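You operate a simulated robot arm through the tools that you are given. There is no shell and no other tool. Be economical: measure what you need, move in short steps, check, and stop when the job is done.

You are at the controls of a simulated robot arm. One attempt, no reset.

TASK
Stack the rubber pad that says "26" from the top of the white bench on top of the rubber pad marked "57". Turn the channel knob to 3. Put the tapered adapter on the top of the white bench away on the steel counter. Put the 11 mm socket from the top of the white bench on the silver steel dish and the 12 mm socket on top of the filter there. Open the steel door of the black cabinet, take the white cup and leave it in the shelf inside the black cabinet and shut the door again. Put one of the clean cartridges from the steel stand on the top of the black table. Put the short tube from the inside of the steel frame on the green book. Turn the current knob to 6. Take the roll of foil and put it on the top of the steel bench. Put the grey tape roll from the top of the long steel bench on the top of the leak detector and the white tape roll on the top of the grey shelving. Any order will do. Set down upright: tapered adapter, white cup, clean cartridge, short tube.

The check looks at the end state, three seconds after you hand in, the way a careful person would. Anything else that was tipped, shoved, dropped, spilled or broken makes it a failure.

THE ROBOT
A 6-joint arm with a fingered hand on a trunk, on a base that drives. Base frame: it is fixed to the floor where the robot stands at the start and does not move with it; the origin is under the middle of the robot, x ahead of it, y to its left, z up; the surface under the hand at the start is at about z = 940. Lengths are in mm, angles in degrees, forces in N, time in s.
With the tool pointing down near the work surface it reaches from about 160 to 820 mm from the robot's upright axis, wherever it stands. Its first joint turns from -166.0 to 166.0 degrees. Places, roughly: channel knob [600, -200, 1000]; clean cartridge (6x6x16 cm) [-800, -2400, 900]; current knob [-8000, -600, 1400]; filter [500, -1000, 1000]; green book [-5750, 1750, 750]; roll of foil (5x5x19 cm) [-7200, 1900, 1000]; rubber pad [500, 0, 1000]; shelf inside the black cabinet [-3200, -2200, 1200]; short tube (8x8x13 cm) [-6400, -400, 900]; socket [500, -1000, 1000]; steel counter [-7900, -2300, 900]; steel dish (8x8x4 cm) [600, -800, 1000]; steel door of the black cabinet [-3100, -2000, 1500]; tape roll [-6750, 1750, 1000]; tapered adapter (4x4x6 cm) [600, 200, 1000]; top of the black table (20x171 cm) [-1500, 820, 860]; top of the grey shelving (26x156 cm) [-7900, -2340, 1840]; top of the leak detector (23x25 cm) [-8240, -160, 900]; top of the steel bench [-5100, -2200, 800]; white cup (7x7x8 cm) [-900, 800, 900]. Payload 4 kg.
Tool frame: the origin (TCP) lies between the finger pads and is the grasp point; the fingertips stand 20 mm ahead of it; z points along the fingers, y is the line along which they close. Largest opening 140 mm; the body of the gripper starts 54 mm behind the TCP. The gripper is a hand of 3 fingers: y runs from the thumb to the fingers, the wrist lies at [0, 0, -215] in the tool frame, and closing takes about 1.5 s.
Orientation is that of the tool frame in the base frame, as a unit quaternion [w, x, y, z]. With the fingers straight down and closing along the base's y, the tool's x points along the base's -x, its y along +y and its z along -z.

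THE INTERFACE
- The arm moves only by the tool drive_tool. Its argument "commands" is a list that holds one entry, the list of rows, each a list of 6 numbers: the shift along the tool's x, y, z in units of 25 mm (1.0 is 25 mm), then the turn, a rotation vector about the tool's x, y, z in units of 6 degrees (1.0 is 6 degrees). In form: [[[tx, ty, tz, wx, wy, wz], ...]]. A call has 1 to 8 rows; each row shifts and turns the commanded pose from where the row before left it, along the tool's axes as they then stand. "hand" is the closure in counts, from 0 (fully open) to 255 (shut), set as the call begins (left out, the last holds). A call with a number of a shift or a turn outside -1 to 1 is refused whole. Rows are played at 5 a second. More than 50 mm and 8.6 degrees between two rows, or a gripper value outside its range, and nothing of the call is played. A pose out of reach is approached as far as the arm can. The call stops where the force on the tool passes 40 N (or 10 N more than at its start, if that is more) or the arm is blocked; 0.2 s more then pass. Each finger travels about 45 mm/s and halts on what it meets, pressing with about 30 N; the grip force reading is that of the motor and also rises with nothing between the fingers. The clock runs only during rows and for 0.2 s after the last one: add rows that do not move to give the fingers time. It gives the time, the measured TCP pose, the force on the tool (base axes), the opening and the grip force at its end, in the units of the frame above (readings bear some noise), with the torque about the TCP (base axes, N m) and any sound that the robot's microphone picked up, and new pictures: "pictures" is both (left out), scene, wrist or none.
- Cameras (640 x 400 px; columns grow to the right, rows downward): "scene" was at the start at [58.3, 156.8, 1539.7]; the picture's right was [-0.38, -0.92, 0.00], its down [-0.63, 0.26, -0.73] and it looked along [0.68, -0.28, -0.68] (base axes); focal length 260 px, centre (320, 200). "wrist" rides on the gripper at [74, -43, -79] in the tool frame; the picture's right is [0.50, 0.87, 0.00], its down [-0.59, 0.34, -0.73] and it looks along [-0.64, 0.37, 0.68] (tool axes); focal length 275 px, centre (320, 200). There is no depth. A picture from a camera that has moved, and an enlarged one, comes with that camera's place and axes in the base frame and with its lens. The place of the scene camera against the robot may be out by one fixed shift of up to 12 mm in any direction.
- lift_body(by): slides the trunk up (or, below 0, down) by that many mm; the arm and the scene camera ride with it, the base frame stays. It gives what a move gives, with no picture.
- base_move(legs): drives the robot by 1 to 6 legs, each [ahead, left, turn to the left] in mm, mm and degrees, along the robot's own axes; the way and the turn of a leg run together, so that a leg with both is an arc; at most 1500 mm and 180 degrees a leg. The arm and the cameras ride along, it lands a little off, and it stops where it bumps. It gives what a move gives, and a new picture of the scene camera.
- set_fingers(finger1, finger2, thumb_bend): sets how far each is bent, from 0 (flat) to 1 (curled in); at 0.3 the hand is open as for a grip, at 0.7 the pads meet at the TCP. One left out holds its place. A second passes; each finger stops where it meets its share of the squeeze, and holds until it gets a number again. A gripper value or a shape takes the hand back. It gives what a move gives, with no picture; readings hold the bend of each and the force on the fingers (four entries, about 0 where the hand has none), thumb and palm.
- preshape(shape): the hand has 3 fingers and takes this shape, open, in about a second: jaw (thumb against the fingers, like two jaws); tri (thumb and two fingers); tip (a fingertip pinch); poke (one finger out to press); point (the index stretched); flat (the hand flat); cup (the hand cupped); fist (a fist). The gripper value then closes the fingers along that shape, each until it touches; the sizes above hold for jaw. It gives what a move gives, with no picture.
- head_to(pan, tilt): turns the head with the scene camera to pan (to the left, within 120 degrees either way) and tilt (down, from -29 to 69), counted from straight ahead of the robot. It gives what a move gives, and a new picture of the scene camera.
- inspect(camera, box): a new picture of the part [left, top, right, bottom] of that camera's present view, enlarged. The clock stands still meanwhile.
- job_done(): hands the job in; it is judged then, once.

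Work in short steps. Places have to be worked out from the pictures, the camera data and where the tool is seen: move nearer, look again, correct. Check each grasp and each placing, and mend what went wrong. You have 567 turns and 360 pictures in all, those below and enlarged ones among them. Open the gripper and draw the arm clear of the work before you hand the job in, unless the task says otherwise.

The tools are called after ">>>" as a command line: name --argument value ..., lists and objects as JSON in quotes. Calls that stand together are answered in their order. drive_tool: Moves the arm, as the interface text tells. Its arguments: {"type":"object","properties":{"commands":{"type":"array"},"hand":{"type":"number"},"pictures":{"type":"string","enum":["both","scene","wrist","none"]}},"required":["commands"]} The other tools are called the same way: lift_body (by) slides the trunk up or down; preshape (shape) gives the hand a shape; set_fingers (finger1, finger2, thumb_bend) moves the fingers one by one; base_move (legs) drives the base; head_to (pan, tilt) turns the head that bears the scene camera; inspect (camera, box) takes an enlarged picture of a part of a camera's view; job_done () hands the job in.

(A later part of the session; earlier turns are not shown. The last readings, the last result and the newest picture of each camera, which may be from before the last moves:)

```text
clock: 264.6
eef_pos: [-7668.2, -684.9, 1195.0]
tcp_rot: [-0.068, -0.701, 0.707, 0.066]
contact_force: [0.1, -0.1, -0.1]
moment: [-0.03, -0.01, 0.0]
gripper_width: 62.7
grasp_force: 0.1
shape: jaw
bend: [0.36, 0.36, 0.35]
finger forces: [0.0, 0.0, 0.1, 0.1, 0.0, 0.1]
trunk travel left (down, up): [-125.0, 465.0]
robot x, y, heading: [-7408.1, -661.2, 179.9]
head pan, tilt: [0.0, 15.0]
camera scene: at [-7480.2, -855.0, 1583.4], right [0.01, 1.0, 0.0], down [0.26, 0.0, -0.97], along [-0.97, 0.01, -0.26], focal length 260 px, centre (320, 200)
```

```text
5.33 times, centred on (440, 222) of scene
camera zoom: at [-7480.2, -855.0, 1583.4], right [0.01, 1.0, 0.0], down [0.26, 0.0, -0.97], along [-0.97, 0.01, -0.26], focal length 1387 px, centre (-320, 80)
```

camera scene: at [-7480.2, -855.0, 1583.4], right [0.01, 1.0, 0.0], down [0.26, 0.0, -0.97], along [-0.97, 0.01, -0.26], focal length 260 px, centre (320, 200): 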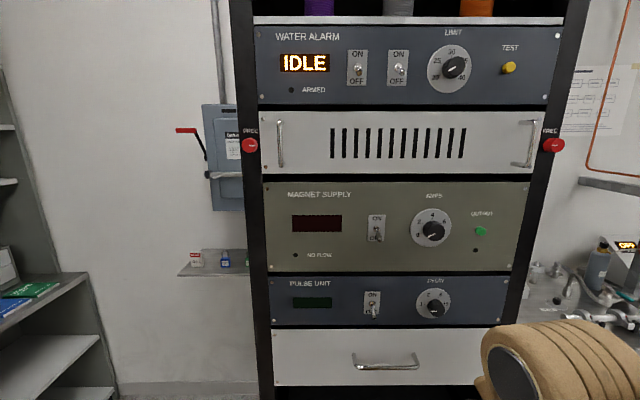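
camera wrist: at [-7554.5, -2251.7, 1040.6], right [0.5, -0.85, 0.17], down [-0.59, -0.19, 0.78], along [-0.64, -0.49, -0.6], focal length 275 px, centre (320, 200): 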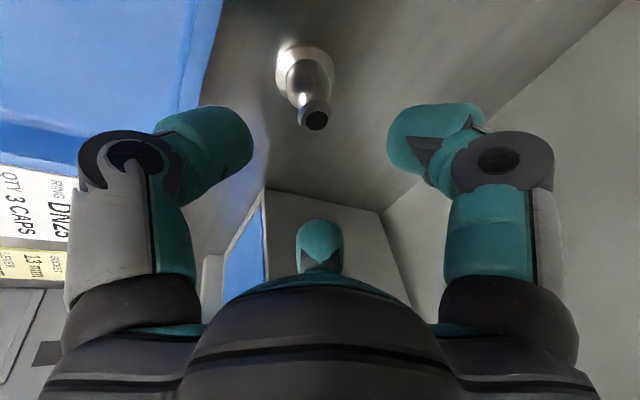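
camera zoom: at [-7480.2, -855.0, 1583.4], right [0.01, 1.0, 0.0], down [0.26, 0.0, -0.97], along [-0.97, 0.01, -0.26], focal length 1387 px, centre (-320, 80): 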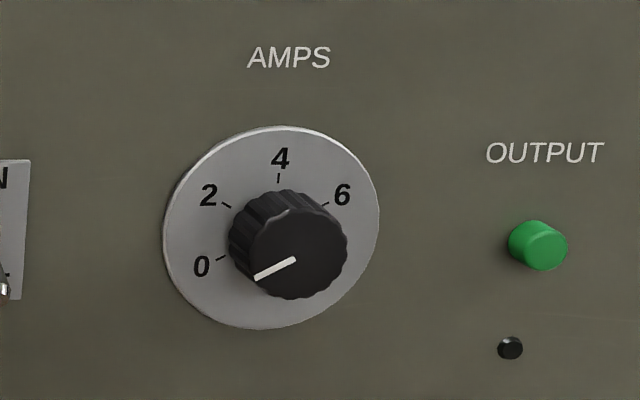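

The pointer is at 0, and 6 is 180° clockwise from it. I move the hand forward and up, then turn it horizontal to face the knob.

>>> drive_tool --commands '[[[0, 0.935, -0.64, 0, 0, 0], [0, 0.935, -0.64, 0, 0, 0], [0, 0.935, -0.64, 0, 0, 0], [0, 0.935, -0.64, 0, 0, 0], [0, 0.935, -0.64, 0, 0, 0], [0, 0.935, -0.64, 0, 0, 0], [0, 0.935, -0.64, 0, 0, 0]]]' --pictures "none"

>>> drive_tool --commands '[[[0, 0, 0, -1, 0, 0], [0, 0, 0, -1, 0, 0], [0, 0, 0, -1, 0, 0], [0, 0, 0, -1, 0, 0], [0, 0, 0, -1, 0, 0], [0, 0, 0, -1, 0, 0], [0, 0, 0, -1, 0, 0]]]' --pictures "none"

>>> drive_tool --commands '[[[0, 0, 0, -1, 0, 0], [0, 0, 0, -1, 0, 0], [0, 0, 0, -1, 0, 0], [0, 0, 0, -1, 0, 0], [0, 0, 0, -1, 0, 0], [0, 0, 0, -1, 0, 0], [0, 0, 0, -0.25, 0, 0]]]' --pictures "both"

```text
clock: 266.2
eef_pos: [-7807.3, -683.9, 1336.7]
tcp_rot: [-0.068, -0.701, 0.706, 0.065]
contact_force: [-0.9, 0.0, 0.7]
moment: [-0.01, 0.0, 0.02]
gripper_width: 62.9
grasp_force: 0.0
shape: jaw
bend: [0.36, 0.36, 0.35]
finger forces: [0.0, 0.0, 0.0, 0.0, 0.0, 0.0]
trunk travel left (down, up): [-125.0, 465.0]
robot x, y, heading: [-7405.1, -665.1, 179.8]
head pan, tilt: [0.0, 15.0]
```

```text
clock: 267.8
eef_pos: [-7807.6, -682.3, 1335.8]
tcp_rot: [-0.316, -0.63, 0.636, 0.315]
contact_force: [0.2, 0.3, 0.2]
moment: [0.0, 0.02, 0.0]
gripper_width: 63.1
grasp_force: 0.1
shape: jaw
bend: [0.36, 0.36, 0.35]
finger forces: [0.0, 0.0, 0.0, 0.1, 0.0, 0.1]
trunk travel left (down, up): [-125.0, 465.0]
robot x, y, heading: [-7405.5, -662.3, 180.1]
head pan, tilt: [0.0, 15.0]
```

```text
clock: 269.4
eef_pos: [-7807.2, -680.8, 1336.7]
tcp_rot: [-0.501, -0.496, 0.5, 0.503]
contact_force: [-0.1, -0.1, 0.7]
moment: [0.0, 0.02, 0.0]
gripper_width: 62.9
grasp_force: 0.1
shape: jaw
bend: [0.36, 0.36, 0.35]
finger forces: [0.0, 0.0, 0.1, 0.1, 0.0, 0.1]
trunk travel left (down, up): [-125.0, 465.0]
robot x, y, heading: [-7409.6, -664.3, 179.9]
head pan, tilt: [0.0, 15.0]
camera scene: at [-7480.2, -855.0, 1583.4], right [0.0, 1.0, 0.0], down [0.26, 0.0, -0.97], along [-0.97, 0.0, -0.26], focal length 260 px, centre (320, 200)
camera wrist: at [-7729.4, -757.0, 1293.5], right [0.0, -0.5, 0.87], down [0.74, 0.58, 0.33], along [-0.67, 0.64, 0.37], focal length 275 px, centre (320, 200)
```

scene: 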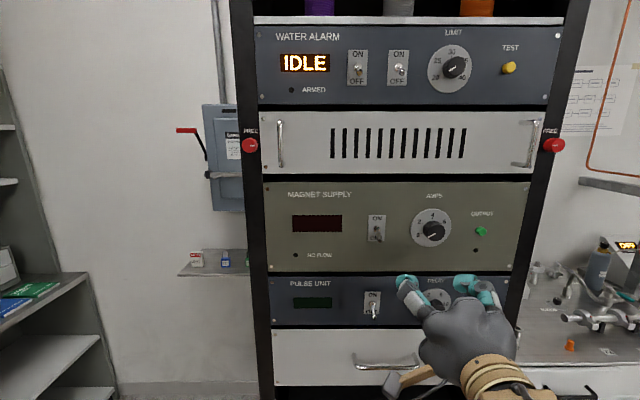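
wrist: 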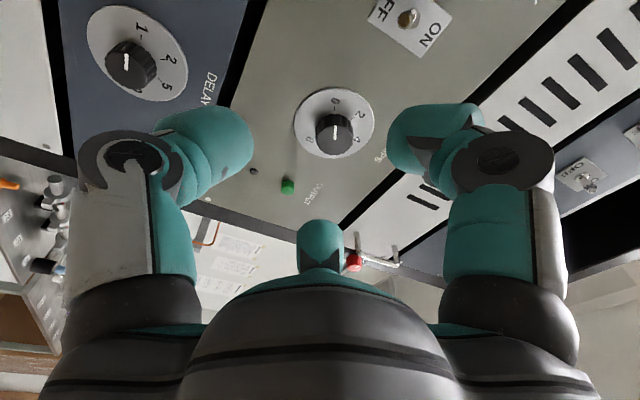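

Tool is horizontal. Knob axis ≈(y −628, z 1384). I move in line with it, staying ~80 mm off.

>>> drive_tool --commands '[[[-0.707, 0.627, 0.973, 0, 0, 0], [-0.707, 0.627, 0.973, 0, 0, 0], [-0.707, 0.627, 0.973, 0, 0, 0], [0, 0, 0, 0, 0, 0]]]' --hand 128 --pictures "wrist"

>>> inspect --camera "wrist" --box '[240, 40, 420, 170]'

```text
clock: 270.4
eef_pos: [-7872.8, -633.1, 1379.1]
tcp_rot: [-0.502, -0.495, 0.501, 0.502]
contact_force: [-0.3, 0.1, -0.4]
moment: [-0.01, 0.0, 0.02]
gripper_width: 69.3
grasp_force: 0.0
shape: jaw
bend: [0.34, 0.34, 0.33]
finger forces: [0.0, 0.0, 0.1, 0.0, 0.0, 0.1]
out of reach, approached as far as the arm can: row 2
trunk travel left (down, up): [-125.0, 465.0]
robot x, y, heading: [-7406.6, -666.6, 179.8]
head pan, tilt: [0.0, 15.0]
camera wrist: at [-7795.6, -707.8, 1335.6], right [0.0, -0.5, 0.87], down [0.74, 0.58, 0.33], along [-0.67, 0.64, 0.37], focal length 275 px, centre (320, 200)
```

wrist: 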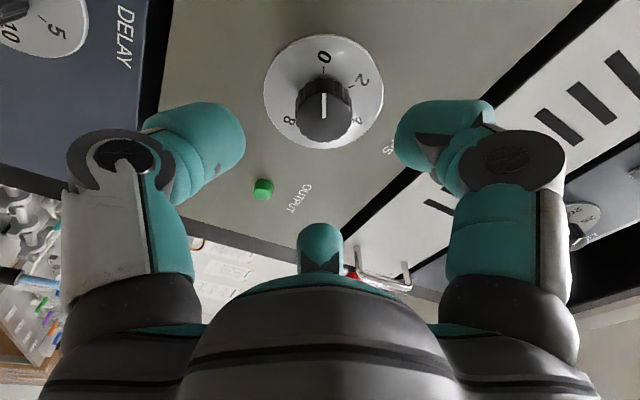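

```text
3.08 times, centred on (330, 105) of wrist
camera zoom: at [-7795.6, -707.8, 1335.6], right [0.0, -0.5, 0.87], down [0.74, 0.58, 0.33], along [-0.67, 0.64, 0.37], focal length 847 px, centre (289, 492)
```

zoom: 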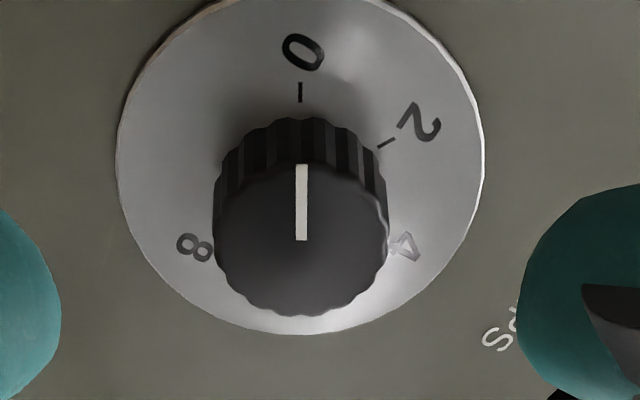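

Reach ran out at this height, so I raise the trunk by 120 mm and re-approach with the arm lower relative to the body.

>>> lift_body --by 120

>>> drive_tool --commands '[[[0, -1, 0, 0, 0, 0], [0, -1, 0, 0, 0, 0], [0, -1, 0, 0, 0, 0], [0, -1, 0, 0, 0, 0], [-0.25, -0.5, 0.5, 0, 0, 0], [0, 0, 0.5, 0, 0, 0]]]' --pictures "wrist"

```text
clock: 271.9
eef_pos: [-7873.8, -633.0, 1499.1]
tcp_rot: [-0.5, -0.496, 0.501, 0.503]
contact_force: [0.1, 0.1, 0.5]
moment: [0.01, 0.02, 0.01]
gripper_width: 69.5
grasp_force: 0.1
shape: jaw
bend: [0.34, 0.34, 0.33]
finger forces: [0.0, 0.1, 0.0, 0.0, 0.0, 0.0]
trunk travel left (down, up): [-245.0, 345.0]
robot x, y, heading: [-7410.7, -665.3, 179.4]
head pan, tilt: [0.0, 15.0]
```

```text
clock: 273.3
eef_pos: [-7899.0, -626.1, 1387.8]
tcp_rot: [-0.5, -0.496, 0.501, 0.503]
contact_force: [0.2, -0.9, 1.6]
moment: [-0.02, 0.03, -0.04]
gripper_width: 69.2
grasp_force: 0.0
shape: jaw
bend: [0.34, 0.34, 0.33]
finger forces: [0.0, 0.1, 0.1, 0.0, 0.1, 0.0]
trunk travel left (down, up): [-245.0, 345.0]
robot x, y, heading: [-7405.3, -660.6, 179.8]
head pan, tilt: [0.0, 15.0]
camera wrist: at [-7821.4, -701.5, 1344.0], right [0.0, -0.5, 0.87], down [0.74, 0.58, 0.33], along [-0.67, 0.64, 0.37], focal length 275 px, centre (320, 200)
```

wrist: 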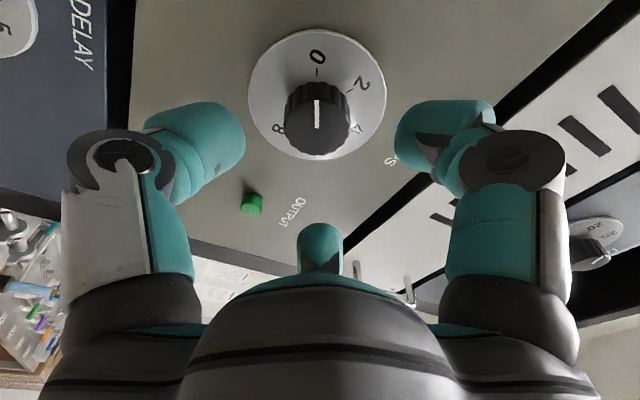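

Now in reach and aligned. I pre-roll −48° and advance onto the knob.

>>> drive_tool --commands '[[[0, 0, 0, 0, 0, -1], [0, 0, 0, 0, 0, -1], [0, 0, 0, 0, 0, -1], [0, 0, 0, 0, 0, -1], [0, 0, 0, 0, 0, -1], [0, 0, 0, 0, 0, -1], [0, 0, 0, 0, 0, -1], [0, 0, 0, 0, 0, -1]]]' --pictures "none"

>>> drive_tool --commands '[[[0, -0.06, 0.6, 0, 0, 0], [0, 0, 0.6, 0, 0, 0], [0, 0, 0.4, 0, 0, 0], [0, 0, 0.3, 0, 0, 0]]]' --pictures "wrist"

```text
clock: 275.1
eef_pos: [-7899.9, -626.9, 1385.4]
tcp_rot: [-0.253, -0.657, 0.255, 0.663]
contact_force: [0.0, 0.0, -0.1]
moment: [0.02, 0.03, 0.02]
gripper_width: 69.4
grasp_force: 0.1
shape: jaw
bend: [0.34, 0.34, 0.33]
finger forces: [0.0, 0.0, 0.0, 0.0, 0.0, 0.1]
trunk travel left (down, up): [-245.0, 345.0]
robot x, y, heading: [-7406.8, -667.4, 179.4]
head pan, tilt: [0.0, 15.0]
```

```text
clock: 276.1
eef_pos: [-7946.0, -625.0, 1386.1]
tcp_rot: [-0.253, -0.656, 0.256, 0.663]
contact_force: [0.4, 0.3, -0.1]
moment: [0.0, -0.01, -0.01]
gripper_width: 69.5
grasp_force: 0.0
shape: jaw
bend: [0.34, 0.34, 0.33]
finger forces: [0.1, 0.0, 0.0, 0.0, 0.0, 0.1]
trunk travel left (down, up): [-245.0, 345.0]
robot x, y, heading: [-7407.4, -662.6, 179.4]
head pan, tilt: [0.0, 15.0]
camera wrist: at [-7867.9, -643.5, 1302.4], right [-0.01, -0.98, 0.21], down [0.74, 0.14, 0.66], along [-0.67, 0.16, 0.72], focal length 275 px, centre (320, 200)
```

wrist: 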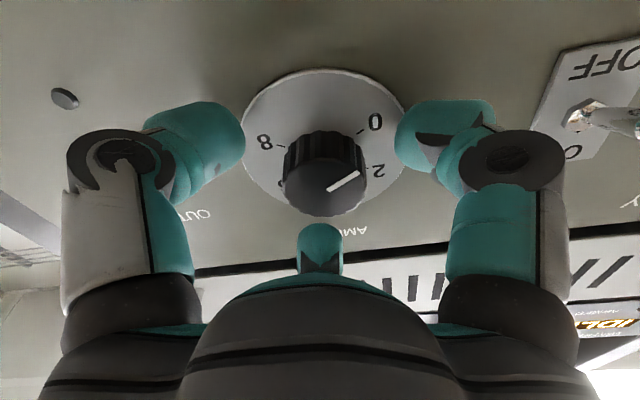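

Centred. I close on the knob.

>>> drive_tool --commands '[[[0, 0, 0, 0, 0, 0], [0, 0, 0, 0, 0, 0], [0, 0, 0, 0, 0, 0], [0, 0, 0, 0, 0, 0], [0, 0, 0, 0, 0, 0], [0, 0, 0, 0, 0, 0]]]' --hand 255 --pictures "wrist"

```text
clock: 277.5
eef_pos: [-7945.8, -624.1, 1387.0]
tcp_rot: [-0.253, -0.656, 0.256, 0.663]
contact_force: [-4.9, 1.3, 2.2]
moment: [-0.02, -0.04, -0.01]
gripper_width: 31.8
grasp_force: 30.5
shape: jaw
bend: [0.46, 0.49, 0.48]
finger forces: [26.0, 25.3, 0.0, 0.0, 26.1, 0.0]
trunk travel left (down, up): [-245.0, 345.0]
robot x, y, heading: [-7407.5, -663.8, 179.6]
head pan, tilt: [0.0, 15.0]
camera wrist: at [-7868.2, -643.3, 1302.3], right [-0.01, -0.98, 0.21], down [0.74, 0.14, 0.66], along [-0.67, 0.16, 0.72], focal length 275 px, centre (320, 200)
```

wrist: 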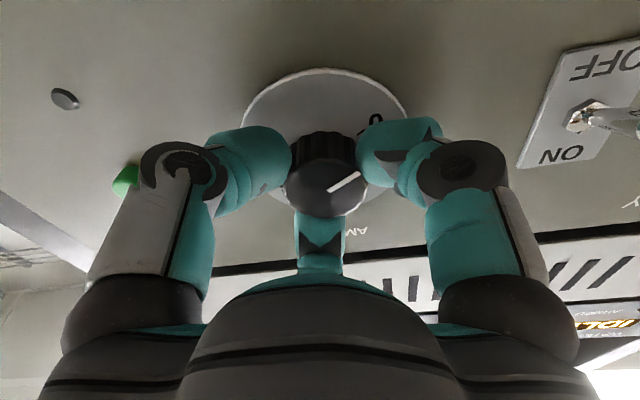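

Good three-point grip. I rotate clockwise 48° and check.

>>> drive_tool --commands '[[[0, 0, 0, 0, 0, 1], [0, 0, 0, 0, 0, 1], [0, 0, 0, 0, 0, 1], [0, 0, 0, 0, 0, 1], [0, 0, 0, 0, 0, 1], [0, 0, 0, 0, 0, 1], [0, 0, 0, 0, 0, 1], [0, 0, 0, 0, 0, 1]]]' --pictures "wrist"

```text
clock: 279.3
eef_pos: [-7946.5, -625.6, 1384.5]
tcp_rot: [-0.502, -0.495, 0.502, 0.502]
contact_force: [6.8, 5.4, -19.3]
moment: [0.07, -0.35, -0.04]
gripper_width: 31.8
grasp_force: 29.9
shape: jaw
bend: [0.46, 0.49, 0.47]
finger forces: [25.9, 26.4, 0.1, 0.0, 35.7, 0.0]
trunk travel left (down, up): [-245.0, 345.0]
robot x, y, heading: [-7405.9, -663.0, 179.8]
head pan, tilt: [0.0, 15.0]
camera wrist: at [-7868.7, -699.4, 1342.0], right [0.0, -0.49, 0.87], down [0.74, 0.58, 0.33], along [-0.67, 0.64, 0.37], focal length 275 px, centre (320, 200)
```

wrist: 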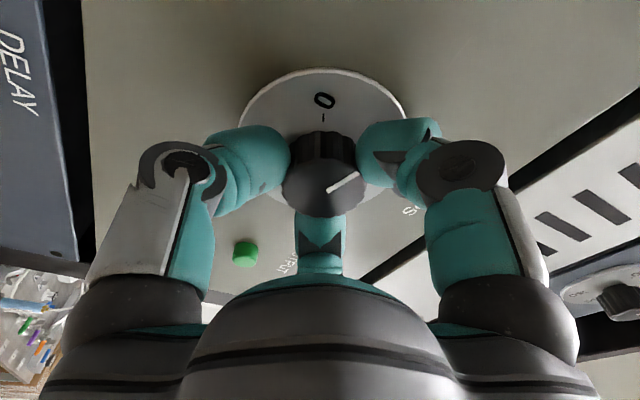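

>>> drive_tool --commands '[[[0, 0.04, 0, 0, 0, 1], [0, 0, 0, 0, 0, 1], [0, 0, 0, 0, 0, 1], [0, 0, 0, 0, 0, 1], [0, 0, 0, 0, 0, 1], [0, 0, 0, 0, 0, 1], [0, 0, 0, 0, 0, 1], [0, 0, 0, 0, 0, 1]]]' --pictures "wrist"

```text
clock: 279.9
eef_pos: [-7947.1, -624.4, 1384.3]
tcp_rot: [-0.539, -0.454, 0.54, 0.461]
contact_force: [3.5, 1.1, -27.8]
moment: [0.06, -0.42, 0.02]
gripper_width: 32.4
grasp_force: 30.2
shape: jaw
bend: [0.46, 0.49, 0.47]
finger forces: [25.8, 25.1, 0.0, 0.0, 35.1, 0.1]
trunk travel left (down, up): [-245.0, 345.0]
robot x, y, heading: [-7404.9, -663.6, 179.5]
head pan, tilt: [0.0, 15.0]
stopped in row 2: the force on the tool passed its limit at 42 N (the readings are from after the stop); the commanded pose is now the measured one
camera wrist: at [-7868.6, -705.5, 1354.9], right [0.0, -0.35, 0.94], down [0.74, 0.63, 0.23], along [-0.67, 0.69, 0.26], focal length 275 px, centre (320, 200)
```

wrist: 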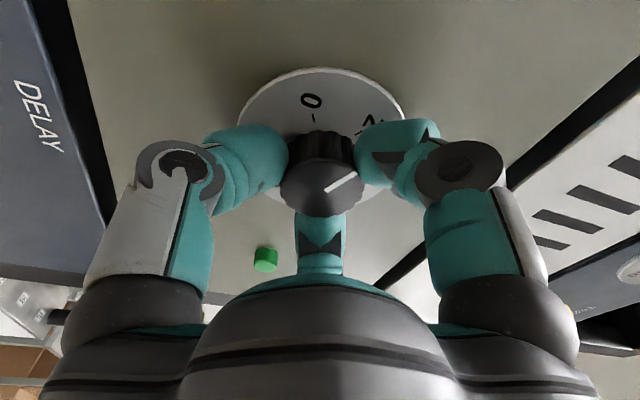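

The reaction shows I'm ~2 mm high; I lower slightly and continue the turn.

>>> drive_tool --commands '[[[0, -0.09, 0, 0, 0, 0], [0, 0, 0, 0, 0, 1], [0, 0, 0, 0, 0, 1], [0, 0, 0, 0, 0, 1], [0, 0, 0, 0, 0, 1], [0, 0, 0, 0, 0, 1], [0, 0, 0, 0, 0, 1]]]' --pictures "wrist"

```text
clock: 281.5
eef_pos: [-7946.8, -624.4, 1384.3]
tcp_rot: [0.656, 0.264, -0.654, -0.269]
contact_force: [6.3, 1.1, -30.3]
moment: [0.05, -0.49, 0.04]
gripper_width: 32.1
grasp_force: 29.7
shape: jaw
bend: [0.46, 0.49, 0.47]
finger forces: [24.0, 30.9, 0.0, 0.0, 36.7, 0.0]
trunk travel left (down, up): [-245.0, 345.0]
robot x, y, heading: [-7409.2, -665.6, 179.8]
head pan, tilt: [0.0, 15.0]
camera wrist: at [-7868.4, -708.6, 1406.7], right [0.01, 0.27, 0.96], down [0.74, 0.65, -0.19], along [-0.68, 0.71, -0.19], focal length 275 px, centre (320, 200)
```

wrist: 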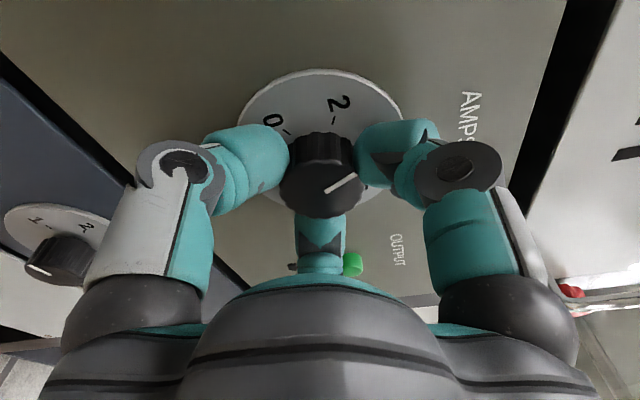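

>>> drive_tool --commands '[[[-0.07, -0.07, 0, 0, 0, 0], [0, 0, 0, 0, 0, 1], [0, 0, 0, 0, 0, 1], [0, 0, 0, 0, 0, 1], [0, 0, 0, 0, 0, 1], [0, 0, 0, 0, 0, 1], [0, 0, 0, 0, 0, 1], [0, 0, 0, 0, 0, 1]]]' --pictures "wrist"

```text
clock: 283.3
eef_pos: [-7945.3, -626.4, 1382.3]
tcp_rot: [0.71, 0.013, -0.703, -0.017]
contact_force: [-8.1, -6.7, 14.1]
moment: [0.04, 0.03, 0.09]
gripper_width: 31.8
grasp_force: 29.9
shape: jaw
bend: [0.46, 0.98, 0.47]
finger forces: [29.8, 23.7, 0.1, 0.0, 25.7, 0.1]
trunk travel left (down, up): [-245.0, 345.0]
robot x, y, heading: [-7408.7, -662.4, 179.8]
head pan, tilt: [0.0, 15.0]
camera wrist: at [-7867.1, -673.8, 1453.1], right [0.01, 0.84, 0.54], down [0.73, 0.36, -0.58], along [-0.68, 0.4, -0.61], focal length 275 px, centre (320, 200)
```

wrist: 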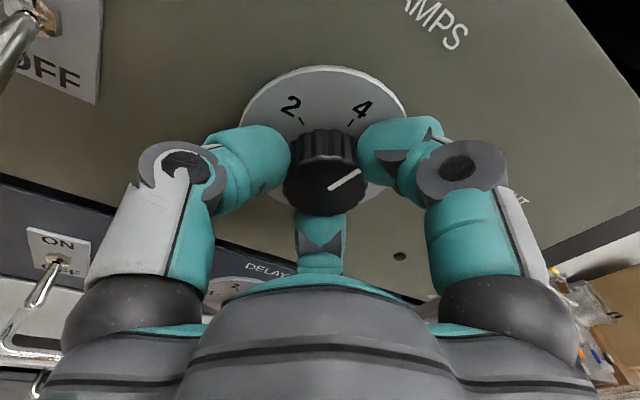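

Knob is about at +15° now. I continue the remaining ~45° in two steps while the grip holds.

>>> drive_tool --commands '[[[0, 0, 0, 0, 0, 1], [0, 0, 0, 0, 0, 1], [0, 0, 0, 0, 0, 1], [0, 0, 0, 0, 0, 1], [0, 0, 0, 0, 0, 1]]]' --pictures "wrist"

>>> inspect --camera "wrist" --box '[220, 50, 420, 230]'

```text
clock: 284.5
eef_pos: [-7945.3, -644.2, 1381.5]
tcp_rot: [0.693, -0.174, -0.68, 0.167]
contact_force: [8.5, 33.5, 3.9]
moment: [-0.04, 0.27, -0.68]
gripper_width: 31.2
grasp_force: 29.5
shape: jaw
bend: [0.39, 0.99, 0.56]
finger forces: [40.2, 15.8, 0.0, 0.1, 2.2, 0.0]
out of reach, approached as far as the arm can: row 1, 2, 3, 4
trunk travel left (down, up): [-245.0, 345.0]
robot x, y, heading: [-7408.2, -662.8, 179.9]
head pan, tilt: [0.0, 15.0]
camera wrist: at [-7864.9, -650.4, 1466.5], right [0.02, 1.0, 0.04], down [0.72, 0.01, -0.69], along [-0.69, 0.04, -0.72], focal length 275 px, centre (320, 200)
```

wrist: 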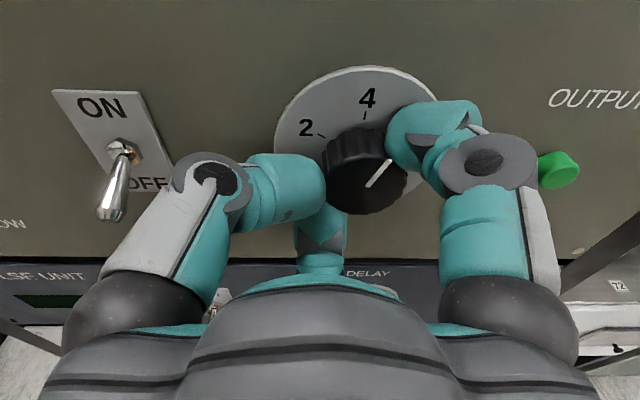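

```text
2.22 times, centred on (320, 140) of wrist
camera zoom: at [-7864.9, -650.4, 1466.5], right [0.02, 1.0, 0.04], down [0.72, 0.01, -0.69], along [-0.69, 0.04, -0.72], focal length 612 px, centre (320, 333)
```

zoom: 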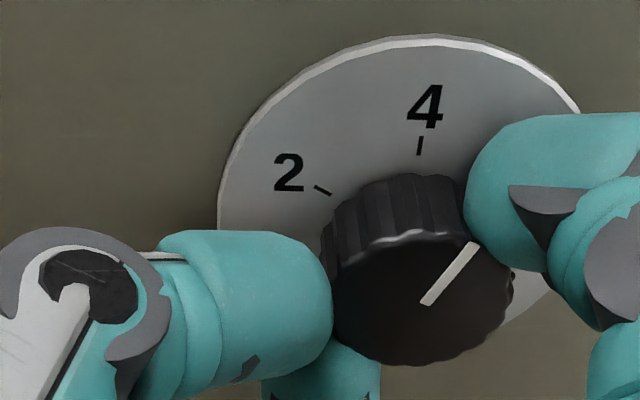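

Joint limit reached with the pointer near +43°. I open, back straight off and unroll.

>>> drive_tool --commands '[[[0, 0, 0, 0, 0, 0], [0, 0, 0, 0, 0, 0], [0, 0, 0, 0, 0, 0], [0, 0, 0, 0, 0, 0], [0, 0, -0.6, 0, 0, 0], [0, 0, -0.6, 0, 0, 0], [0, 0, -0.8, 0, 0, 0]]]' --hand 128 --pictures "none"

>>> drive_tool --commands '[[[0, 0, 0, 0, 0, -1], [0, 0, 0, 0, 0, -1], [0, 0, 0, 0, 0, -1], [0, 0, 0, 0, 0, -1], [0, 0, 0, 0, 0, -1], [0, 0, 0, 0, 0, -1], [0, 0, 0, 0, 0, -1], [0, 0, 0, 0, 0, -1]]]' --pictures "none"

>>> drive_tool --commands '[[[0, 0, 0, 0, 0, -1], [0, 0, 0, 0, 0, -1], [0, 0, 0, 0, 0, -1], [0, 0, 0, 0, 0, -1], [0, 0, 0, 0, 0, -1], [0, 0, 0, 0, 0, -1], [0, 0, 0, 0, 0, -1], [0, 0, 0, 0, 0, 0]]]' --pictures "both"

>>> inspect --camera "scene" --box '[390, 190, 510, 290]'

```text
clock: 286.1
eef_pos: [-7895.6, -653.5, 1381.7]
tcp_rot: [0.692, -0.172, -0.681, 0.165]
contact_force: [0.1, -0.6, 0.4]
moment: [0.03, 0.01, -0.01]
gripper_width: 69.7
grasp_force: 0.1
shape: jaw
bend: [0.34, 0.34, 0.33]
finger forces: [0.1, 0.1, 0.0, 0.0, 0.0, 0.0]
out of reach, approached as far as the arm can: row 6
trunk travel left (down, up): [-245.0, 345.0]
robot x, y, heading: [-7407.5, -664.3, 179.8]
head pan, tilt: [0.0, 15.0]
```

```text
clock: 287.9
eef_pos: [-7898.1, -650.5, 1381.8]
tcp_rot: [0.698, 0.123, -0.694, -0.13]
contact_force: [-0.1, -1.0, -0.1]
moment: [0.01, 0.02, -0.01]
gripper_width: 69.7
grasp_force: 0.0
shape: jaw
bend: [0.34, 0.34, 0.33]
finger forces: [0.1, 0.0, 0.0, 0.0, 0.0, 0.1]
trunk travel left (down, up): [-245.0, 345.0]
robot x, y, heading: [-7405.9, -663.5, 179.9]
head pan, tilt: [0.0, 15.0]
```

```text
clock: 289.7
eef_pos: [-7898.2, -650.8, 1381.0]
tcp_rot: [0.605, 0.364, -0.603, -0.371]
contact_force: [-0.3, 0.3, -0.4]
moment: [-0.03, 0.0, -0.01]
gripper_width: 69.4
grasp_force: 0.1
shape: jaw
bend: [0.34, 0.34, 0.33]
finger forces: [0.0, 0.0, 0.0, 0.0, 0.1, 0.1]
trunk travel left (down, up): [-245.0, 345.0]
robot x, y, heading: [-7410.2, -662.6, 179.4]
head pan, tilt: [0.0, 15.0]
camera scene: at [-7480.2, -855.1, 1703.4], right [0.0, 1.0, 0.0], down [0.26, 0.0, -0.97], along [-0.97, 0.0, -0.26], focal length 260 px, centre (320, 200)
camera wrist: at [-7819.5, -737.4, 1376.9], right [0.01, -0.04, 1.0], down [0.74, 0.67, 0.02], along [-0.67, 0.74, 0.04], focal length 275 px, centre (320, 200)
```

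scene: 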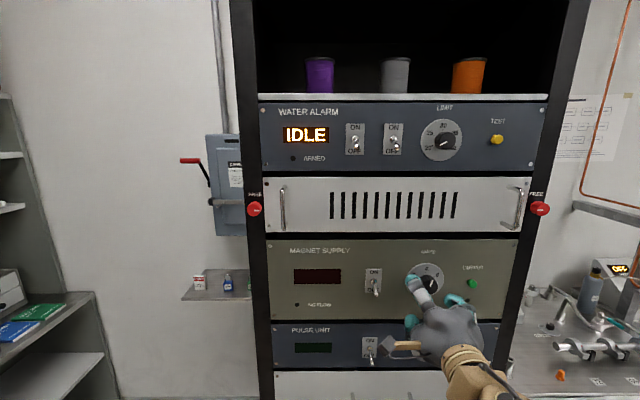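
wrist: 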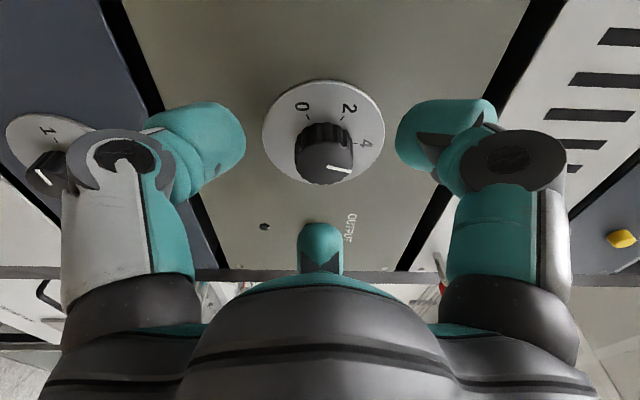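

```text
4.00 times, centred on (450, 240) of scene
camera zoom: at [-7480.2, -855.1, 1703.4], right [0.0, 1.0, 0.0], down [0.26, 0.0, -0.97], along [-0.97, 0.0, -0.26], focal length 1040 px, centre (-200, 40)
```

zoom: 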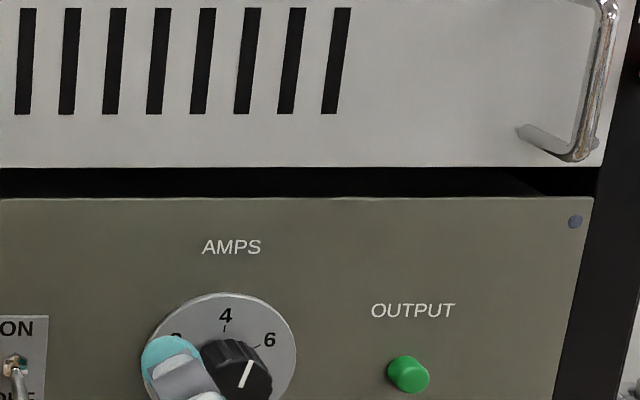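

Pointer is actually at about +22°, so ~38° remain. I recentre, roll back another 30°, and take a new grip.

>>> drive_tool --commands '[[[-0.83, 0.57, 0, 0, 0, 0], [0, 0, 0, 0, 0, -1], [0, 0, 0, 0, 0, -1], [0, 0, 0, 0, 0, -1], [0, 0, 0, 0, 0, -1], [0, 0, 0, 0, 0, -1], [0, 0, 0, 0, 0, 0]]]' --pictures "none"

>>> drive_tool --commands '[[[0, 0, 0.6, 0, 0, 0], [0, 0, 0.6, 0, 0, 0], [0, 0, 0.5, 0, 0, 0], [0, 0, 0.3, 0, 0, 0], [0, 0, 0, 0, 0, 0]]]' --pictures "wrist"

```text
clock: 291.3
eef_pos: [-7897.8, -626.3, 1384.0]
tcp_rot: [-0.489, -0.507, 0.489, 0.515]
contact_force: [0.2, -0.1, -0.3]
moment: [0.01, -0.03, 0.01]
gripper_width: 69.8
grasp_force: 0.0
shape: jaw
bend: [0.34, 0.34, 0.33]
finger forces: [0.1, 0.0, 0.0, 0.0, 0.0, 0.1]
trunk travel left (down, up): [-245.0, 345.0]
robot x, y, heading: [-7406.8, -662.5, 179.6]
head pan, tilt: [0.0, 15.0]
```

```text
clock: 292.5
eef_pos: [-7948.2, -625.7, 1384.9]
tcp_rot: [-0.489, -0.508, 0.489, 0.514]
contact_force: [0.1, -0.5, -0.5]
moment: [0.03, -0.03, 0.0]
gripper_width: 69.8
grasp_force: 0.2
shape: jaw
bend: [0.34, 0.34, 0.33]
finger forces: [0.0, 0.1, 0.0, 0.0, 0.1, 0.0]
trunk travel left (down, up): [-245.0, 345.0]
robot x, y, heading: [-7407.3, -663.5, 179.6]
head pan, tilt: [0.0, 15.0]
camera wrist: at [-7869.2, -698.8, 1337.6], right [0.0, -0.54, 0.84], down [0.74, 0.57, 0.36], along [-0.67, 0.62, 0.4], focal length 275 px, centre (320, 200)
```

wrist: 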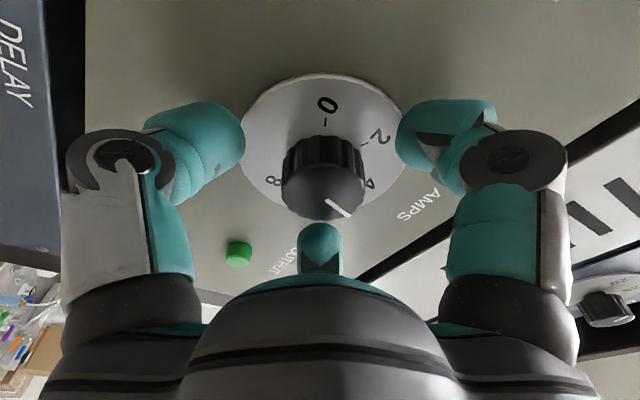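

>>> drive_tool --commands '[[[0, 0, 0, 0, 0, 0], [0, 0, 0, 0, 0, 0], [0, 0, 0, 0, 0, 0], [0, 0, 0, 0, 0, 0], [0, 0, 0, 0, 0, 0], [0, 0, 0, 0, 0, 0]]]' --hand 255 --pictures "none"

>>> drive_tool --commands '[[[0, 0, 0, 0, 0, 1], [0, 0, 0, 0, 0, 1], [0, 0, 0, 0, 0, 1], [0, 0, 0, 0, 0, 1], [0, 0, 0, 0, 0, 1], [0, 0, 0, 0, 0, 1]]]' --pictures "wrist"

```text
clock: 293.9
eef_pos: [-7948.4, -626.8, 1383.3]
tcp_rot: [-0.488, -0.507, 0.489, 0.514]
contact_force: [-4.2, 0.3, 0.4]
moment: [0.03, -0.02, 0.01]
gripper_width: 31.4
grasp_force: 29.6
shape: jaw
bend: [0.46, 0.48, 0.48]
finger forces: [25.9, 25.5, 0.0, 0.1, 26.0, 0.0]
trunk travel left (down, up): [-245.0, 345.0]
robot x, y, heading: [-7409.9, -665.4, 179.7]
head pan, tilt: [0.0, 15.0]
```

```text
clock: 295.3
eef_pos: [-7947.1, -627.2, 1383.6]
tcp_rot: [0.624, 0.332, -0.622, -0.337]
contact_force: [2.6, -3.7, -16.5]
moment: [0.0, -0.26, 0.02]
gripper_width: 31.6
grasp_force: 29.9
shape: jaw
bend: [0.47, 0.48, 0.48]
finger forces: [25.0, 27.8, 0.0, 0.0, 33.3, 0.0]
trunk travel left (down, up): [-245.0, 345.0]
robot x, y, heading: [-7408.6, -666.8, 179.8]
head pan, tilt: [0.0, 15.0]
camera wrist: at [-7869.8, -712.9, 1389.0], right [0.01, 0.06, 1.0], down [0.74, 0.67, -0.05], along [-0.67, 0.74, -0.04], focal length 275 px, centre (320, 200)
```

wrist: 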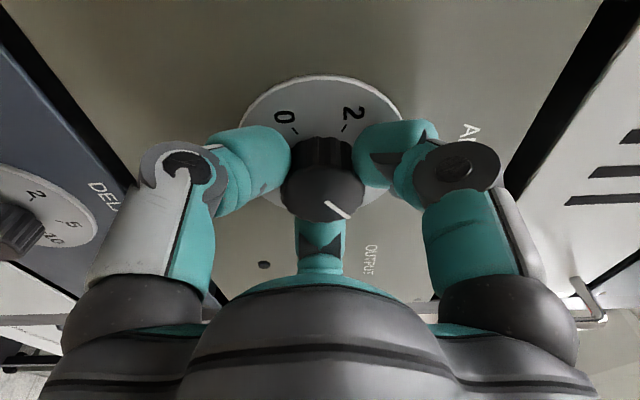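

Pointer about +51°. I add 9° more.

>>> drive_tool --commands '[[[0, 0, 0, 0, 0, 0.75], [0, 0, 0, 0, 0, 0.75], [0, 0, 0, 0, 0, 0]]]' --pictures "none"

>>> drive_tool --commands '[[[0, 0, 0, 0, 0, 0], [0, 0, 0, 0, 0, 0], [0, 0, 0, 0, 0, 0], [0, 0, 0, 0, 0, 0], [0, 0, -0.6, 0, 0, 0], [0, 0, -0.8, 0, 0, 0], [0, 0, -1, 0, 0, 0], [0, 0, -1, 0, 0, 0]]]' --hand 128 --pictures "wrist"

>>> inspect --camera "wrist" --box '[230, 70, 420, 200]'

>>> inspect --camera "scene" --box '[400, 250, 480, 310]'

```text
clock: 296.1
eef_pos: [-7947.6, -626.9, 1382.9]
tcp_rot: [0.649, 0.281, -0.646, -0.287]
contact_force: [-0.4, -4.7, -7.3]
moment: [0.03, -0.2, 0.08]
gripper_width: 31.9
grasp_force: 29.7
shape: jaw
bend: [0.47, 0.48, 0.48]
finger forces: [27.0, 27.2, 0.0, 0.0, 30.7, 0.0]
trunk travel left (down, up): [-245.0, 345.0]
robot x, y, heading: [-7406.2, -666.2, 179.9]
head pan, tilt: [0.0, 15.0]
```

```text
clock: 297.9
eef_pos: [-7863.0, -627.2, 1383.3]
tcp_rot: [0.649, 0.281, -0.646, -0.288]
contact_force: [-0.1, -0.3, 0.1]
moment: [-0.01, 0.03, 0.01]
gripper_width: 69.3
grasp_force: 0.1
shape: jaw
bend: [0.34, 0.34, 0.33]
finger forces: [0.0, 0.0, 0.1, 0.0, 0.0, 0.1]
trunk travel left (down, up): [-245.0, 345.0]
robot x, y, heading: [-7403.5, -665.1, 179.7]
head pan, tilt: [0.0, 15.0]
camera wrist: at [-7783.7, -710.0, 1401.7], right [0.01, 0.22, 0.98], down [0.74, 0.66, -0.15], along [-0.68, 0.72, -0.15], focal length 275 px, centre (320, 200)
```

wrist: 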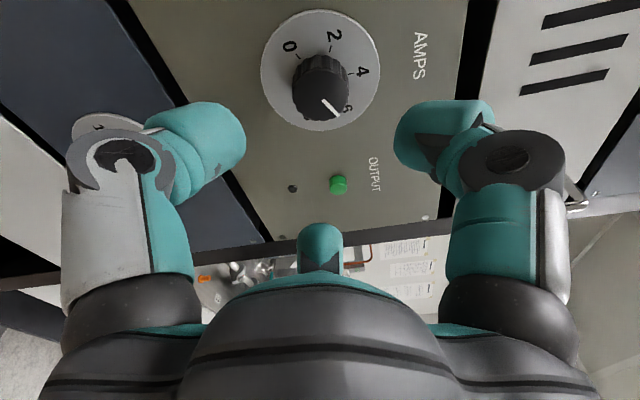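

```text
3.08 times, centred on (325, 135) of wrist
camera zoom: at [-7783.7, -710.0, 1401.7], right [0.01, 0.22, 0.98], down [0.74, 0.66, -0.15], along [-0.68, 0.72, -0.15], focal length 847 px, centre (305, 400)
```

zoom: 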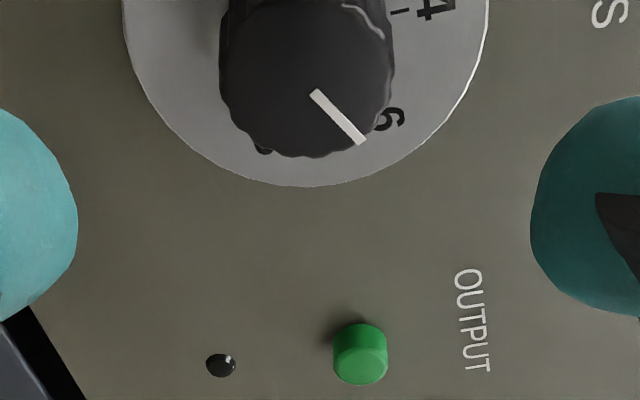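

```text
6.67 times, centred on (440, 280) of scene
camera zoom: at [-7478.9, -855.3, 1703.4], right [0.0, 1.0, 0.0], down [0.26, 0.0, -0.97], along [-0.97, 0.0, -0.26], focal length 1733 px, centre (-480, -333)
```

zoom: 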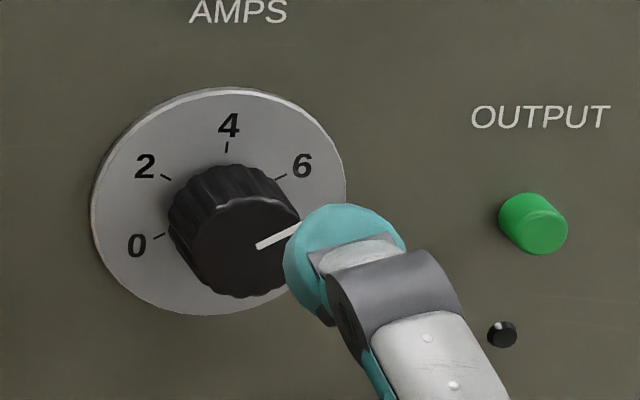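

Current knob is on 6 and the output button is untouched. I back away and return the hand to pointing down.

>>> drive_tool --commands '[[[0, 0, -0.4, 0, 0, -1], [0, 0, 0, 0, 0, -1], [0, 0, 0, 0, 0, -1], [0, 0, 0, 0, 0, -1], [0, 0, 0, 0, 0, -1], [0, 0, 0, 0, 0, -1], [0, 0, 0, 0, 0, -1], [0, 0, 0, 0, 0, 0]]]' --pictures "none"

>>> drive_tool --commands '[[[0, 0, -1, 1, 0, 0], [0, 0, -1, 1, 0, 0], [0, 0, 0, 1, 0, 0], [0, 0, 0, 1, 0, 0], [0, 0, 0, 1, 0, 0], [0, 0, 0, 1, 0, 0], [0, 0, 0, 1, 0, 0], [0, 0, 0, 1, 0, 0]]]' --pictures "none"

>>> drive_tool --commands '[[[0, 0, 0, 1, 0, 0], [0, 0, 0, 1, 0, 0], [0, 0, 0, 1, 0, 0], [0, 0, 0, 1, 0, 0], [0, 0, 0, 1, 0, 0], [0, 0, 0, 1, 0, 0], [0, 0, 0, 1, 0, 0]]]' --pictures "none"

>>> lift_body --by -120

```text
clock: 299.7
eef_pos: [-7853.3, -626.3, 1384.3]
tcp_rot: [-0.502, -0.494, 0.502, 0.502]
contact_force: [0.3, -0.2, -0.6]
moment: [0.03, -0.03, -0.02]
gripper_width: 69.3
grasp_force: 0.0
shape: jaw
bend: [0.34, 0.34, 0.33]
finger forces: [0.0, 0.1, 0.0, 0.0, 0.0, 0.1]
trunk travel left (down, up): [-245.0, 345.0]
robot x, y, heading: [-7404.1, -666.2, 179.9]
head pan, tilt: [0.0, 15.0]
```

```text
clock: 301.5
eef_pos: [-7795.9, -600.6, 1386.0]
tcp_rot: [-0.262, -0.657, 0.661, 0.25]
contact_force: [0.3, 0.7, 0.3]
moment: [-0.02, 0.0, 0.03]
gripper_width: 69.5
grasp_force: 0.1
shape: jaw
bend: [0.34, 0.34, 0.33]
finger forces: [0.0, 0.1, 0.0, 0.1, 0.2, 0.0]
out of reach, approached as far as the arm can: row 7, 8
trunk travel left (down, up): [-245.0, 345.0]
robot x, y, heading: [-7407.4, -663.7, 179.8]
head pan, tilt: [0.0, 15.0]
```

```text
clock: 303.1
eef_pos: [-7748.2, -510.1, 1386.0]
tcp_rot: [0.144, 0.709, -0.69, -0.02]
contact_force: [0.1, 0.2, 1.0]
moment: [0.01, 0.01, 0.02]
gripper_width: 69.6
grasp_force: 0.0
shape: jaw
bend: [0.34, 0.34, 0.33]
finger forces: [0.1, 0.1, 0.0, 0.0, 0.1, 0.1]
out of reach, approached as far as the arm can: row 1, 2, 3, 4, 5, 6, 7
trunk travel left (down, up): [-245.0, 345.0]
robot x, y, heading: [-7408.2, -664.2, 179.7]
head pan, tilt: [0.0, 15.0]
```

```text
clock: 304.6
eef_pos: [-7749.0, -509.9, 1266.7]
tcp_rot: [0.145, 0.709, -0.69, -0.02]
contact_force: [1.1, 0.5, -0.1]
moment: [0.01, 0.02, -0.02]
gripper_width: 69.4
grasp_force: 0.0
shape: jaw
bend: [0.34, 0.34, 0.33]
finger forces: [0.0, 0.1, 0.1, 0.1, 0.1, 0.0]
trunk travel left (down, up): [-125.0, 465.0]
robot x, y, heading: [-7407.5, -664.5, 179.4]
head pan, tilt: [0.0, 15.0]
```

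>>> drive_tool --commands '[[[0, 0, 1, 0, 0, 0], [0, 0, 1, 0, 0, 0], [0, 0, 1, 0, 0, 0], [0, 0, 1, 0, 0, 0], [0, 0, 0, 0, 0, 0]]]' --pictures "none"

>>> head_to --pan -75 --tilt 30

```text
clock: 305.8
eef_pos: [-7767.8, -529.2, 1168.8]
tcp_rot: [0.147, 0.709, -0.689, -0.02]
contact_force: [0.0, 0.2, 0.0]
moment: [-0.03, -0.01, 0.02]
gripper_width: 69.8
grasp_force: 0.1
shape: jaw
bend: [0.34, 0.34, 0.33]
finger forces: [0.0, 0.1, 0.0, 0.0, 0.0, 0.1]
trunk travel left (down, up): [-125.0, 465.0]
robot x, y, heading: [-7410.4, -664.1, 179.9]
head pan, tilt: [0.0, 15.0]
```

```text
clock: 307.2
eef_pos: [-7768.0, -529.0, 1169.5]
tcp_rot: [0.147, 0.709, -0.689, -0.021]
contact_force: [1.1, 0.1, -0.3]
moment: [-0.02, 0.02, -0.03]
gripper_width: 69.4
grasp_force: 0.1
shape: jaw
bend: [0.34, 0.34, 0.33]
finger forces: [0.0, 0.1, 0.0, 0.1, 0.0, 0.0]
trunk travel left (down, up): [-125.0, 465.0]
robot x, y, heading: [-7405.3, -662.7, 179.5]
head pan, tilt: [-75.0, 30.0]
camera scene: at [-7409.8, -768.0, 1559.2], right [0.97, 0.25, 0.0], down [0.13, -0.48, -0.87], along [-0.22, 0.84, -0.5], focal length 260 px, centre (320, 200)
```

scene: 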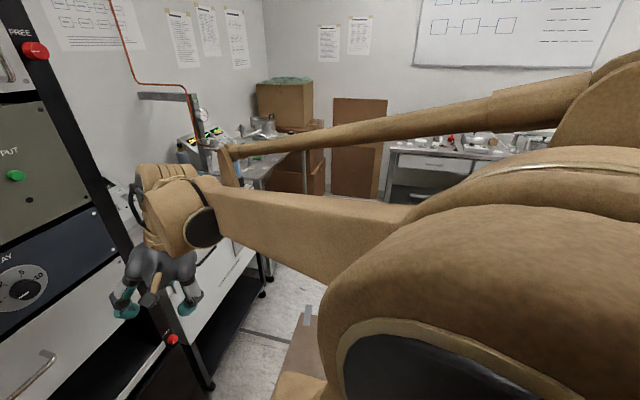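

>>> drive_tool --commands '[[[0, -0.5, 0, 0.76, -0.56, 0], [0, -0.5, 0, 0.76, -0.56, 0], [0, -0.5, 0, 0.76, -0.56, 0], [0, -1, -0.5, 0, 0, 0], [0.5, 0, -0.5, 0, 0, 0]]]' --pictures "none"

>>> head_to --pan -110 --tilt 30

```text
clock: 308.4
eef_pos: [-7703.4, -526.8, 1187.1]
tcp_rot: [0.139, 0.712, -0.688, 0.014]
contact_force: [0.8, -0.5, 0.4]
moment: [-0.01, 0.0, -0.01]
gripper_width: 69.8
grasp_force: 0.0
shape: jaw
bend: [0.34, 0.34, 0.33]
finger forces: [0.0, 0.0, 0.0, 0.1, 0.1, 0.1]
out of reach, approached as far as the arm can: row 1, 2, 3
trunk travel left (down, up): [-125.0, 465.0]
robot x, y, heading: [-7405.3, -668.1, 179.5]
head pan, tilt: [-75.0, 30.0]
```

```text
clock: 309.4
eef_pos: [-7703.8, -525.9, 1186.4]
tcp_rot: [0.139, 0.711, -0.689, 0.013]
contact_force: [0.7, -0.1, 0.3]
moment: [0.0, -0.02, 0.03]
gripper_width: 69.6
grasp_force: 0.1
shape: jaw
bend: [0.34, 0.34, 0.33]
finger forces: [0.0, 0.0, 0.0, 0.0, 0.0, 0.0]
trunk travel left (down, up): [-125.0, 465.0]
robot x, y, heading: [-7406.3, -663.3, 179.8]
head pan, tilt: [-110.0, 30.0]
camera scene: at [-7355.4, -770.6, 1559.2], right [0.94, -0.35, 0.0], down [-0.17, -0.47, -0.87], along [0.3, 0.81, -0.5], focal length 260 px, centre (320, 200)
```

scene: 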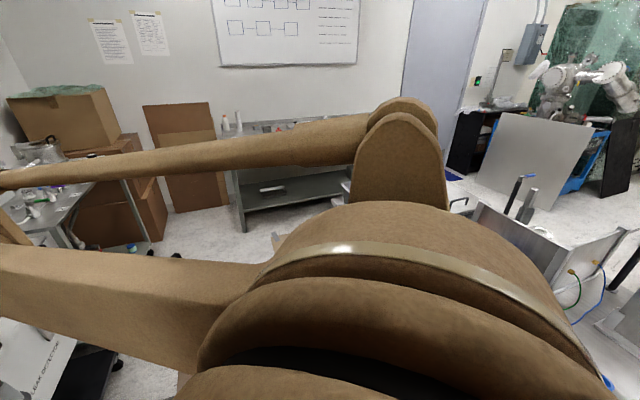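

A joint limit blocks levelling in this branch. I try rolling the hand to free it.

>>> drive_tool --commands '[[[0, 0, 0, 0, 0, -1], [0, 0, 0, 0, 0, -1], [0, 0, 0, 0, 0, -1], [0, 0, 0, 0, 0, -1], [0, 0, 0, 0, 0, -1], [0, 0, 0, 0, 0, -1], [0, 0, 0, 0, 0, -1]]]' --pictures "none"

```text
clock: 311.0
eef_pos: [-7704.4, -524.9, 1185.3]
tcp_rot: [0.135, 0.911, -0.387, -0.038]
contact_force: [-0.4, 0.1, 1.3]
moment: [0.02, 0.01, -0.03]
gripper_width: 69.4
grasp_force: 0.1
shape: jaw
bend: [0.34, 0.34, 0.33]
finger forces: [0.0, 0.0, 0.0, 0.0, 0.1, 0.0]
trunk travel left (down, up): [-125.0, 465.0]
robot x, y, heading: [-7407.2, -665.1, 179.8]
head pan, tilt: [-110.0, 30.0]
```

>>> drive_tool --commands '[[[0, 0, 0, 0.89, -0.11, 0], [0, 0, 0, 0.89, -0.11, 0], [0, 0, 0, 0.89, -0.11, 0]]]' --pictures "none"

```text
clock: 311.8
eef_pos: [-7703.9, -524.4, 1185.5]
tcp_rot: [0.136, 0.911, -0.388, -0.037]
contact_force: [0.5, 0.5, -0.2]
moment: [0.02, 0.0, -0.03]
gripper_width: 69.3
grasp_force: 0.1
shape: jaw
bend: [0.34, 0.34, 0.33]
finger forces: [0.0, 0.1, 0.0, 0.0, 0.0, 0.0]
out of reach, approached as far as the arm can: row 1, 2, 3
trunk travel left (down, up): [-125.0, 465.0]
robot x, y, heading: [-7408.0, -667.2, 179.6]
head pan, tilt: [-110.0, 30.0]
```

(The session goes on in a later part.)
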